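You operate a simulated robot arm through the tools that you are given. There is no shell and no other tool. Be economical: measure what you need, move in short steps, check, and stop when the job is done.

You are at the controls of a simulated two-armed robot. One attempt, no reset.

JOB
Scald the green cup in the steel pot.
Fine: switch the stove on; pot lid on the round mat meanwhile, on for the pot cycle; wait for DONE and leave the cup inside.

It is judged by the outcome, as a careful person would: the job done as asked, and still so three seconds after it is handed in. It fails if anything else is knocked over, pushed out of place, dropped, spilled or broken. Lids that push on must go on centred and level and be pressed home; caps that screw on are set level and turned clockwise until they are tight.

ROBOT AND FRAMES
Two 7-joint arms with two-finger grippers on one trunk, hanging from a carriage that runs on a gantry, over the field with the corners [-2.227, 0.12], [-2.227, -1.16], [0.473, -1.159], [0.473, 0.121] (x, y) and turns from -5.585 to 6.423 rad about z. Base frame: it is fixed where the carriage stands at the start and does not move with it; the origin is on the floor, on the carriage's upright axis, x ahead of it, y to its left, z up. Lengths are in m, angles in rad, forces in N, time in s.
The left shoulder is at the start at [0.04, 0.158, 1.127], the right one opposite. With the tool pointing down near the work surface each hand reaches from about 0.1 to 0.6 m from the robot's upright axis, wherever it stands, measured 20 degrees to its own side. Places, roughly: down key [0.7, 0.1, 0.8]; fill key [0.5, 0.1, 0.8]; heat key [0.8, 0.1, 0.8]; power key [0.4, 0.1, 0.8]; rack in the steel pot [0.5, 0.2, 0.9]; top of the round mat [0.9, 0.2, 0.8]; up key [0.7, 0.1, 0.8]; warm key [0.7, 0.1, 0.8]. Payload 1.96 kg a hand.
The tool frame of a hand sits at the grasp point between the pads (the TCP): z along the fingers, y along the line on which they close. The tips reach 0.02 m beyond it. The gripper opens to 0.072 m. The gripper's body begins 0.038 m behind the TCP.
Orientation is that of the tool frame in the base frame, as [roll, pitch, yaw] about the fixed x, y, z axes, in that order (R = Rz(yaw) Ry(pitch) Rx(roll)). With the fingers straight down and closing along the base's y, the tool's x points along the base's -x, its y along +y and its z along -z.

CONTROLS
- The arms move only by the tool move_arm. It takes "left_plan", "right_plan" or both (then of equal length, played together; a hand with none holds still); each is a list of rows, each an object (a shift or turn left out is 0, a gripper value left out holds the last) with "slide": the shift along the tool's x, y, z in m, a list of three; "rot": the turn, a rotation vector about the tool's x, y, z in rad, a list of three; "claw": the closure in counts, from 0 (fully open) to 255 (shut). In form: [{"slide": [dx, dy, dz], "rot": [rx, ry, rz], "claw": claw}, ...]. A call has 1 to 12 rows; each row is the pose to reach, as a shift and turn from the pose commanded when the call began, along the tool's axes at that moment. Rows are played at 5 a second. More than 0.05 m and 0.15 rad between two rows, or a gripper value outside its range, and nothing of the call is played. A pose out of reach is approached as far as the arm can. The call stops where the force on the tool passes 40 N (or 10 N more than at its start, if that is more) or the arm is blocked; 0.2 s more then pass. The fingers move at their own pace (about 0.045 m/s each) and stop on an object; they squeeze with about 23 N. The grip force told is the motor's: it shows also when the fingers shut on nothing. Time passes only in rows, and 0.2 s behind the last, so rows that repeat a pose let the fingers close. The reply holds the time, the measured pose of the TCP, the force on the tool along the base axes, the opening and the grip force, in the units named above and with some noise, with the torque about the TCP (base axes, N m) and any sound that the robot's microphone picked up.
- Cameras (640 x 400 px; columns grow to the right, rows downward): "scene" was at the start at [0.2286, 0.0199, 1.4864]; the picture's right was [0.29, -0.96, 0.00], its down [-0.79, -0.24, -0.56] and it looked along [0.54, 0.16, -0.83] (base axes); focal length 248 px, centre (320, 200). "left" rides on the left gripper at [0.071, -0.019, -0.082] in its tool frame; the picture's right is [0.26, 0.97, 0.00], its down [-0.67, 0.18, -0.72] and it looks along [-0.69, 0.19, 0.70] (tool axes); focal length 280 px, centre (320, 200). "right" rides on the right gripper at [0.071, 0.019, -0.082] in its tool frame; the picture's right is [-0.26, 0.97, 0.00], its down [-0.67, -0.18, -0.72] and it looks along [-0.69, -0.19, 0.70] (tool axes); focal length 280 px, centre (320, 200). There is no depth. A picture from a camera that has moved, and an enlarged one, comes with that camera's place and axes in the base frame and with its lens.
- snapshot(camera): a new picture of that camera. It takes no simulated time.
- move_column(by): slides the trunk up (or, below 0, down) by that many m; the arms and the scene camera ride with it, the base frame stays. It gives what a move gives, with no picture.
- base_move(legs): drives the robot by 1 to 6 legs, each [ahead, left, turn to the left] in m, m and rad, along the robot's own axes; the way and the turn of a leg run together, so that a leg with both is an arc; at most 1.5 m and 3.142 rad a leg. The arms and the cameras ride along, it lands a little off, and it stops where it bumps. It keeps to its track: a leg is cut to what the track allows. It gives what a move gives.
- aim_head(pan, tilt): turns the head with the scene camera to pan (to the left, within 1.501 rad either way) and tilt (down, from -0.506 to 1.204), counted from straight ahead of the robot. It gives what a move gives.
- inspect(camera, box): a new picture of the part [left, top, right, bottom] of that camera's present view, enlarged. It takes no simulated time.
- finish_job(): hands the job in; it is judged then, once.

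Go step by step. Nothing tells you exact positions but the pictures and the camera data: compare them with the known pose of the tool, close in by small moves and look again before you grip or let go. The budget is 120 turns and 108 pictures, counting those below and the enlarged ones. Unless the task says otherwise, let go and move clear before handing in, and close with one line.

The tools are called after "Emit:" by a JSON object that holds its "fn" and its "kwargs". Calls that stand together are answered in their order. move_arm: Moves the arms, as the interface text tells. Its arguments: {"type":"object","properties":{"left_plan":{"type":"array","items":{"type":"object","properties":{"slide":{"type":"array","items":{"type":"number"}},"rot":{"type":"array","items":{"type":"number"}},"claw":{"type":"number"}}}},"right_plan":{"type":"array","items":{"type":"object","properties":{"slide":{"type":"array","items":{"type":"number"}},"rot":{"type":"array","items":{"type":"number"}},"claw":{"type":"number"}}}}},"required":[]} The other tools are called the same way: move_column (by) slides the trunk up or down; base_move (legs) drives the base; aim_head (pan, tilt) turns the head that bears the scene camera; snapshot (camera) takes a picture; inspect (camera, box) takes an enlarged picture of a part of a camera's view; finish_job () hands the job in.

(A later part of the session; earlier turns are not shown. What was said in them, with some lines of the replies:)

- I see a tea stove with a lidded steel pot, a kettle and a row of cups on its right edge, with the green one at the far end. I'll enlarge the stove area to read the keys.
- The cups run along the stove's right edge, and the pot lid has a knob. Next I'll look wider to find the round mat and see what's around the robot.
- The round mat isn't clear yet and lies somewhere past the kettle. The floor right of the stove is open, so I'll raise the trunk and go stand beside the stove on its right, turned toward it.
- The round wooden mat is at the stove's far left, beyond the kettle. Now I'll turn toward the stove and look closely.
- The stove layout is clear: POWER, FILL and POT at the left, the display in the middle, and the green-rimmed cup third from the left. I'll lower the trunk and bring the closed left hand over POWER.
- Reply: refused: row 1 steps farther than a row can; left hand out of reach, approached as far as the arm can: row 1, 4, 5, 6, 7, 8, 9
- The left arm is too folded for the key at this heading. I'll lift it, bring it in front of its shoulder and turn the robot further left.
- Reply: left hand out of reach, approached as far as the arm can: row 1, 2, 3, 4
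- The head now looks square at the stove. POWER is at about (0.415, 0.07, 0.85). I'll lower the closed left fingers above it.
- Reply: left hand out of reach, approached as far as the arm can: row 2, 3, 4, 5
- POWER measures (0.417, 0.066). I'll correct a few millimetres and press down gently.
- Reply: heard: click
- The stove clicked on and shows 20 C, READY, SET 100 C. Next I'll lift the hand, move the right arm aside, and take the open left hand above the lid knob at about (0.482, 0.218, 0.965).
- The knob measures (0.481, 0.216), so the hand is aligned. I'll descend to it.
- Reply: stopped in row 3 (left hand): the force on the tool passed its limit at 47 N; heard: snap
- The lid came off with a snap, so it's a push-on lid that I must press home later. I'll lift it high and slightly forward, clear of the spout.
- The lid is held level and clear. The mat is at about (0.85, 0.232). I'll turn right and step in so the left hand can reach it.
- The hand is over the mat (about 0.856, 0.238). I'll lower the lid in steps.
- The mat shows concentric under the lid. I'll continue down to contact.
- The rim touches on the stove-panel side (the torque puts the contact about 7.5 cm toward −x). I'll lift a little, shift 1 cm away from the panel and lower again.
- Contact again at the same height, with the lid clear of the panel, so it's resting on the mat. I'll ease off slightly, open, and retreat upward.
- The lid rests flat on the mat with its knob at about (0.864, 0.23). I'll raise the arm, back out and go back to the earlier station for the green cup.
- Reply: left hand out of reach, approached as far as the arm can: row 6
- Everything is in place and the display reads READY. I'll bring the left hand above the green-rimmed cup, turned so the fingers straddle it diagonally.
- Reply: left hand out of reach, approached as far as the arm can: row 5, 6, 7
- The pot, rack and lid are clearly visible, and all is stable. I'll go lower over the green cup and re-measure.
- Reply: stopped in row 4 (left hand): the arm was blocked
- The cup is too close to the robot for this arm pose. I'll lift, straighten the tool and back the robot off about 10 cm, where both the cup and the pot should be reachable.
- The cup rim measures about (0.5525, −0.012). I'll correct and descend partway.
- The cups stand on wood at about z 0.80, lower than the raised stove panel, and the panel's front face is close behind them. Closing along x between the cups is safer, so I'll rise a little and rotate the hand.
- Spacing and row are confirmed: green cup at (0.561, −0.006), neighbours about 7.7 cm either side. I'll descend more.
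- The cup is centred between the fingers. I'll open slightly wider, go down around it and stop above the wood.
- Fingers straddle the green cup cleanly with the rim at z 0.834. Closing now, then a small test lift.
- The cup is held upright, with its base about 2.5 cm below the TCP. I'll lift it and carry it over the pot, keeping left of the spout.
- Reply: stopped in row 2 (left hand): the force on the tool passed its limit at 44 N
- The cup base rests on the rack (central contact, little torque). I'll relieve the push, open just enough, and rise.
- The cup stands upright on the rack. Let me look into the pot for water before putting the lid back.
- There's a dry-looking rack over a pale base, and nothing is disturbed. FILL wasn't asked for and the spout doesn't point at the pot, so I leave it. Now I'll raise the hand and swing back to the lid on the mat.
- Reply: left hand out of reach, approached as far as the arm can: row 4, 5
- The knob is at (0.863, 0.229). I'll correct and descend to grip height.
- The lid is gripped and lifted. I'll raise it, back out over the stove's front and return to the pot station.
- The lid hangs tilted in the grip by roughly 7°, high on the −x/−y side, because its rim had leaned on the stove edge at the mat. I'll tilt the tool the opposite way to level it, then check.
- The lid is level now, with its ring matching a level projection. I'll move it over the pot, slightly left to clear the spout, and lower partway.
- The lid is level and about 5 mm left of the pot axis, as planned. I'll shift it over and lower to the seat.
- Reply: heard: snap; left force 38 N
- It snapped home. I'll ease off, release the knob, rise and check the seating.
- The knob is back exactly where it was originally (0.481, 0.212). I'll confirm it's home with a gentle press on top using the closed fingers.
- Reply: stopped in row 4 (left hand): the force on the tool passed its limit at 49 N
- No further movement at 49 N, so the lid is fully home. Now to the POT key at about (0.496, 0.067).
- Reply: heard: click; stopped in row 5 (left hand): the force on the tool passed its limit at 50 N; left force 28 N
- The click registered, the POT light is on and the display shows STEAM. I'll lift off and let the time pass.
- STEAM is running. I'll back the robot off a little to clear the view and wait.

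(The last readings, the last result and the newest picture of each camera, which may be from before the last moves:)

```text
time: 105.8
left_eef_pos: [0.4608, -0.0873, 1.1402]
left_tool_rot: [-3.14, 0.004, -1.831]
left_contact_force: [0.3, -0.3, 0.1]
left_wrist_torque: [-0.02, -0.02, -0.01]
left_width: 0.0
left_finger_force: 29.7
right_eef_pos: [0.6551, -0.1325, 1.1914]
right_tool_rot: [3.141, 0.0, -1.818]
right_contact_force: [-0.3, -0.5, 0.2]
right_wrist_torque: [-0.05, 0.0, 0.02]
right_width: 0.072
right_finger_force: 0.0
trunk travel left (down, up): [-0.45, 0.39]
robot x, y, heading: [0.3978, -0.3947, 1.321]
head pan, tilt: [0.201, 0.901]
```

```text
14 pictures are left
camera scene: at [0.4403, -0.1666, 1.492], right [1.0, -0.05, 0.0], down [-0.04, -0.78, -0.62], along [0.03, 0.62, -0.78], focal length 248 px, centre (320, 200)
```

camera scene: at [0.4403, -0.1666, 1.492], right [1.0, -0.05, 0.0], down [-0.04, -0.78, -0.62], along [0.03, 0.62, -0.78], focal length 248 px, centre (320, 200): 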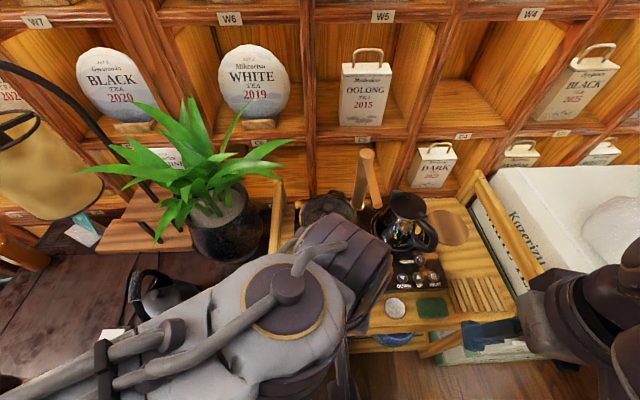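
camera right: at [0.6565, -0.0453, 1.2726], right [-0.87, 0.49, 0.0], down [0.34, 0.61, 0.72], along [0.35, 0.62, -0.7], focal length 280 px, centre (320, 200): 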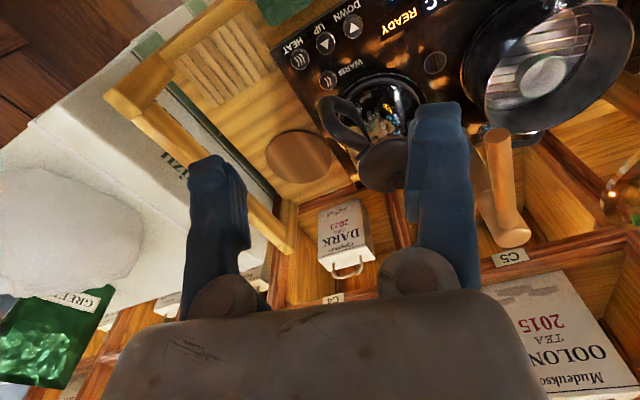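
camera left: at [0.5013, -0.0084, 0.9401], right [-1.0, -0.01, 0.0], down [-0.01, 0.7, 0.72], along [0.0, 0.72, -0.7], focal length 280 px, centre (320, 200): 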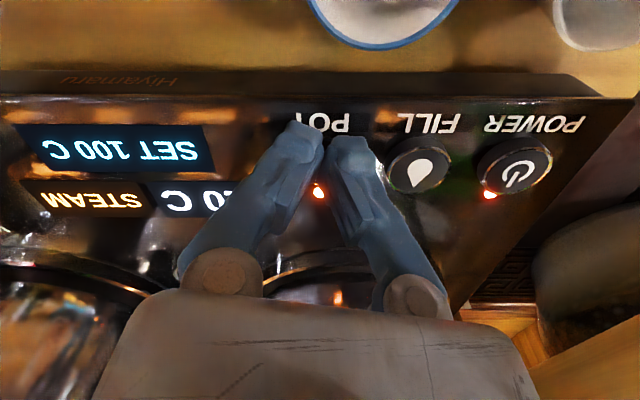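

Emit:
{"fn": "move_arm", "kwargs": {"left_plan": [{"slide": [0, 0, 0]}, {"slide": [0, 0, 0]}, {"slide": [0, 0, 0]}, {"slide": [0, 0, 0]}, {"slide": [0, 0, 0]}, {"slide": [0, 0, 0]}, {"slide": [0, 0, 0]}, {"slide": [0, 0, 0]}, {"slide": [0, 0, 0]}, {"slide": [0, 0, 0]}, {"slide": [0, 0, 0]}, {"slide": [0, 0, 0]}]}}

Emit:
{"fn": "move_arm", "kwargs": {"left_plan": [{"slide": [0, 0, 0]}, {"slide": [0, 0, 0]}, {"slide": [0, 0, 0]}, {"slide": [0, 0, 0]}, {"slide": [0, 0, 0]}, {"slide": [0, 0, 0]}, {"slide": [0, 0, 0]}, {"slide": [0, 0, 0]}, {"slide": [0, 0, 0]}, {"slide": [0, 0, 0]}, {"slide": [0, 0, 0]}, {"slide": [0, 0, 0]}]}}

Emit:
{"fn": "snapshot", "kwargs": {"camera": "left"}}

```text
time: 108.5
left_eef_pos: [0.4615, -0.0878, 1.141]
left_tool_rot: [-3.139, 0.004, -1.831]
left_contact_force: [0.2, 0.0, 0.0]
left_wrist_torque: [0.01, -0.01, 0.01]
left_width: 0.0001
left_finger_force: 29.6
right_eef_pos: [0.6549, -0.1329, 1.1924]
right_tool_rot: [-3.141, 0.0, -1.819]
right_contact_force: [-0.2, -0.8, 0.7]
right_wrist_torque: [-0.04, -0.01, -0.01]
right_width: 0.0722
right_finger_force: 0.1
trunk travel left (down, up): [-0.45, 0.39]
robot x, y, heading: [0.3966, -0.395, 1.32]
head pan, tilt: [0.201, 0.901]
```

```text
time: 111.0
left_eef_pos: [0.4606, -0.0874, 1.1402]
left_tool_rot: [-3.14, 0.005, -1.83]
left_contact_force: [-0.2, -1.0, 0.8]
left_wrist_torque: [0.01, 0.0, -0.01]
left_width: 0.0
left_finger_force: 29.7
right_eef_pos: [0.6536, -0.1336, 1.1907]
right_tool_rot: [3.141, 0.001, -1.818]
right_contact_force: [-0.5, -0.3, -0.1]
right_wrist_torque: [-0.03, -0.02, -0.01]
right_width: 0.072
right_finger_force: 0.1
trunk travel left (down, up): [-0.45, 0.39]
robot x, y, heading: [0.3951, -0.3973, 1.318]
head pan, tilt: [0.201, 0.901]
```

```text
13 pictures are left
camera left: at [0.4613, -0.1621, 1.2211], right [-1.0, 0.0, 0.0], down [-0.01, 0.7, 0.72], along [0.0, 0.72, -0.7], focal length 280 px, centre (320, 200)
```

left: 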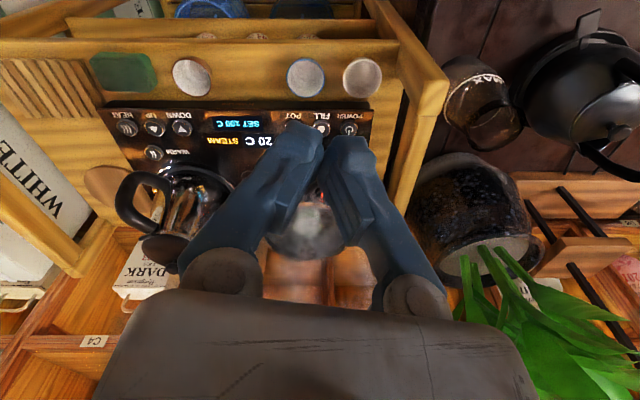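

Still STEAM, with vapour in the pot. I'll keep waiting.

Emit:
{"fn": "move_arm", "kwargs": {"left_plan": [{}, {}, {}, {}, {}, {}, {}, {}, {}, {}, {}, {}]}}

Emit:
{"fn": "move_arm", "kwargs": {"left_plan": [{}, {}, {}, {}, {}, {}, {}, {}, {}, {}, {}, {}]}}

Emit:
{"fn": "move_arm", "kwargs": {"left_plan": [{}, {}, {}, {}, {}, {}, {}, {}, {}, {}, {}, {}]}}

Emit:
{"fn": "move_arm", "kwargs": {"left_plan": [{}, {}, {}, {}, {}, {}, {}, {}, {}, {}, {}, {}]}}

Emit:
{"fn": "inspect", "kwargs": {"camera": "left", "box": [90, 90, 390, 280]}}

```text
time: 113.7
left_eef_pos: [0.4597, -0.088, 1.1397]
left_tool_rot: [-3.141, 0.003, -1.829]
left_contact_force: [-0.2, 0.5, 0.6]
left_wrist_torque: [-0.02, 0.0, -0.01]
left_width: 0.0001
left_finger_force: 29.4
right_eef_pos: [0.6552, -0.1332, 1.1902]
right_tool_rot: [3.141, 0.0, -1.818]
right_contact_force: [-0.7, 0.2, 0.5]
right_wrist_torque: [0.0, -0.01, 0.02]
right_width: 0.0721
right_finger_force: 0.0
trunk travel left (down, up): [-0.45, 0.39]
robot x, y, heading: [0.3972, -0.399, 1.322]
head pan, tilt: [0.201, 0.901]
```

```text
time: 116.2
left_eef_pos: [0.4598, -0.0862, 1.1409]
left_tool_rot: [-3.14, 0.004, -1.831]
left_contact_force: [0.1, 0.0, -0.1]
left_wrist_torque: [0.0, -0.02, 0.03]
left_width: 0.0001
left_finger_force: 29.4
right_eef_pos: [0.6546, -0.1339, 1.1916]
right_tool_rot: [3.14, 0.002, -1.818]
right_contact_force: [-0.5, 0.9, -0.2]
right_wrist_torque: [-0.01, 0.0, -0.01]
right_width: 0.0719
right_finger_force: 0.1
trunk travel left (down, up): [-0.45, 0.39]
robot x, y, heading: [0.3951, -0.3982, 1.322]
head pan, tilt: [0.201, 0.901]
```

```text
time: 118.8
left_eef_pos: [0.4609, -0.0861, 1.139]
left_tool_rot: [-3.141, 0.005, -1.83]
left_contact_force: [0.9, -0.4, 0.5]
left_wrist_torque: [0.0, 0.01, -0.03]
left_width: 0.0
left_finger_force: 29.7
right_eef_pos: [0.6543, -0.1326, 1.191]
right_tool_rot: [-3.141, 0.0, -1.819]
right_contact_force: [0.3, -1.3, 0.1]
right_wrist_torque: [0.01, 0.0, 0.01]
right_width: 0.0719
right_finger_force: 0.1
trunk travel left (down, up): [-0.45, 0.39]
robot x, y, heading: [0.3966, -0.3962, 1.321]
head pan, tilt: [0.201, 0.901]
```

```text
time: 121.5
left_eef_pos: [0.459, -0.087, 1.1395]
left_tool_rot: [-3.14, 0.005, -1.83]
left_contact_force: [1.5, -0.2, 0.7]
left_wrist_torque: [0.01, 0.0, -0.02]
left_width: 0.0001
left_finger_force: 29.7
right_eef_pos: [0.654, -0.1335, 1.1916]
right_tool_rot: [-3.141, 0.0, -1.819]
right_contact_force: [0.1, -0.2, 0.1]
right_wrist_torque: [0.01, -0.01, -0.01]
right_width: 0.0722
right_finger_force: 0.0
trunk travel left (down, up): [-0.45, 0.39]
robot x, y, heading: [0.3974, -0.3968, 1.324]
head pan, tilt: [0.201, 0.901]
```

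```text
2.11 times, centred on (240, 185) of left
camera zoom: at [0.4613, -0.1621, 1.2211], right [-1.0, 0.0, 0.0], down [-0.01, 0.7, 0.72], along [0.0, 0.72, -0.7], focal length 590 px, centre (488, 232)
```

zoom: 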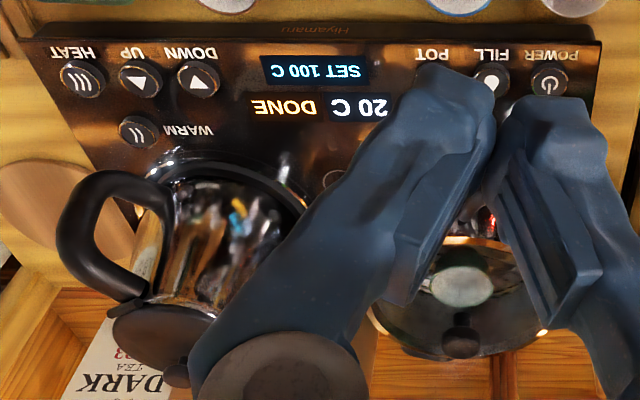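

The display shows DONE, the cup is inside the lidded pot and both hands are clear, so I'm handing the job in.

Emit:
{"fn": "finish_job", "kwargs": {}}

```text
The job is handed in.
```

The green cup has been scalded: the stove ran its pot cycle to DONE, and the cup is still inside the pot with the lid pressed home. While the pot was open, the lid's rim leaned slightly on the stove edge instead of lying flat on the round mat.
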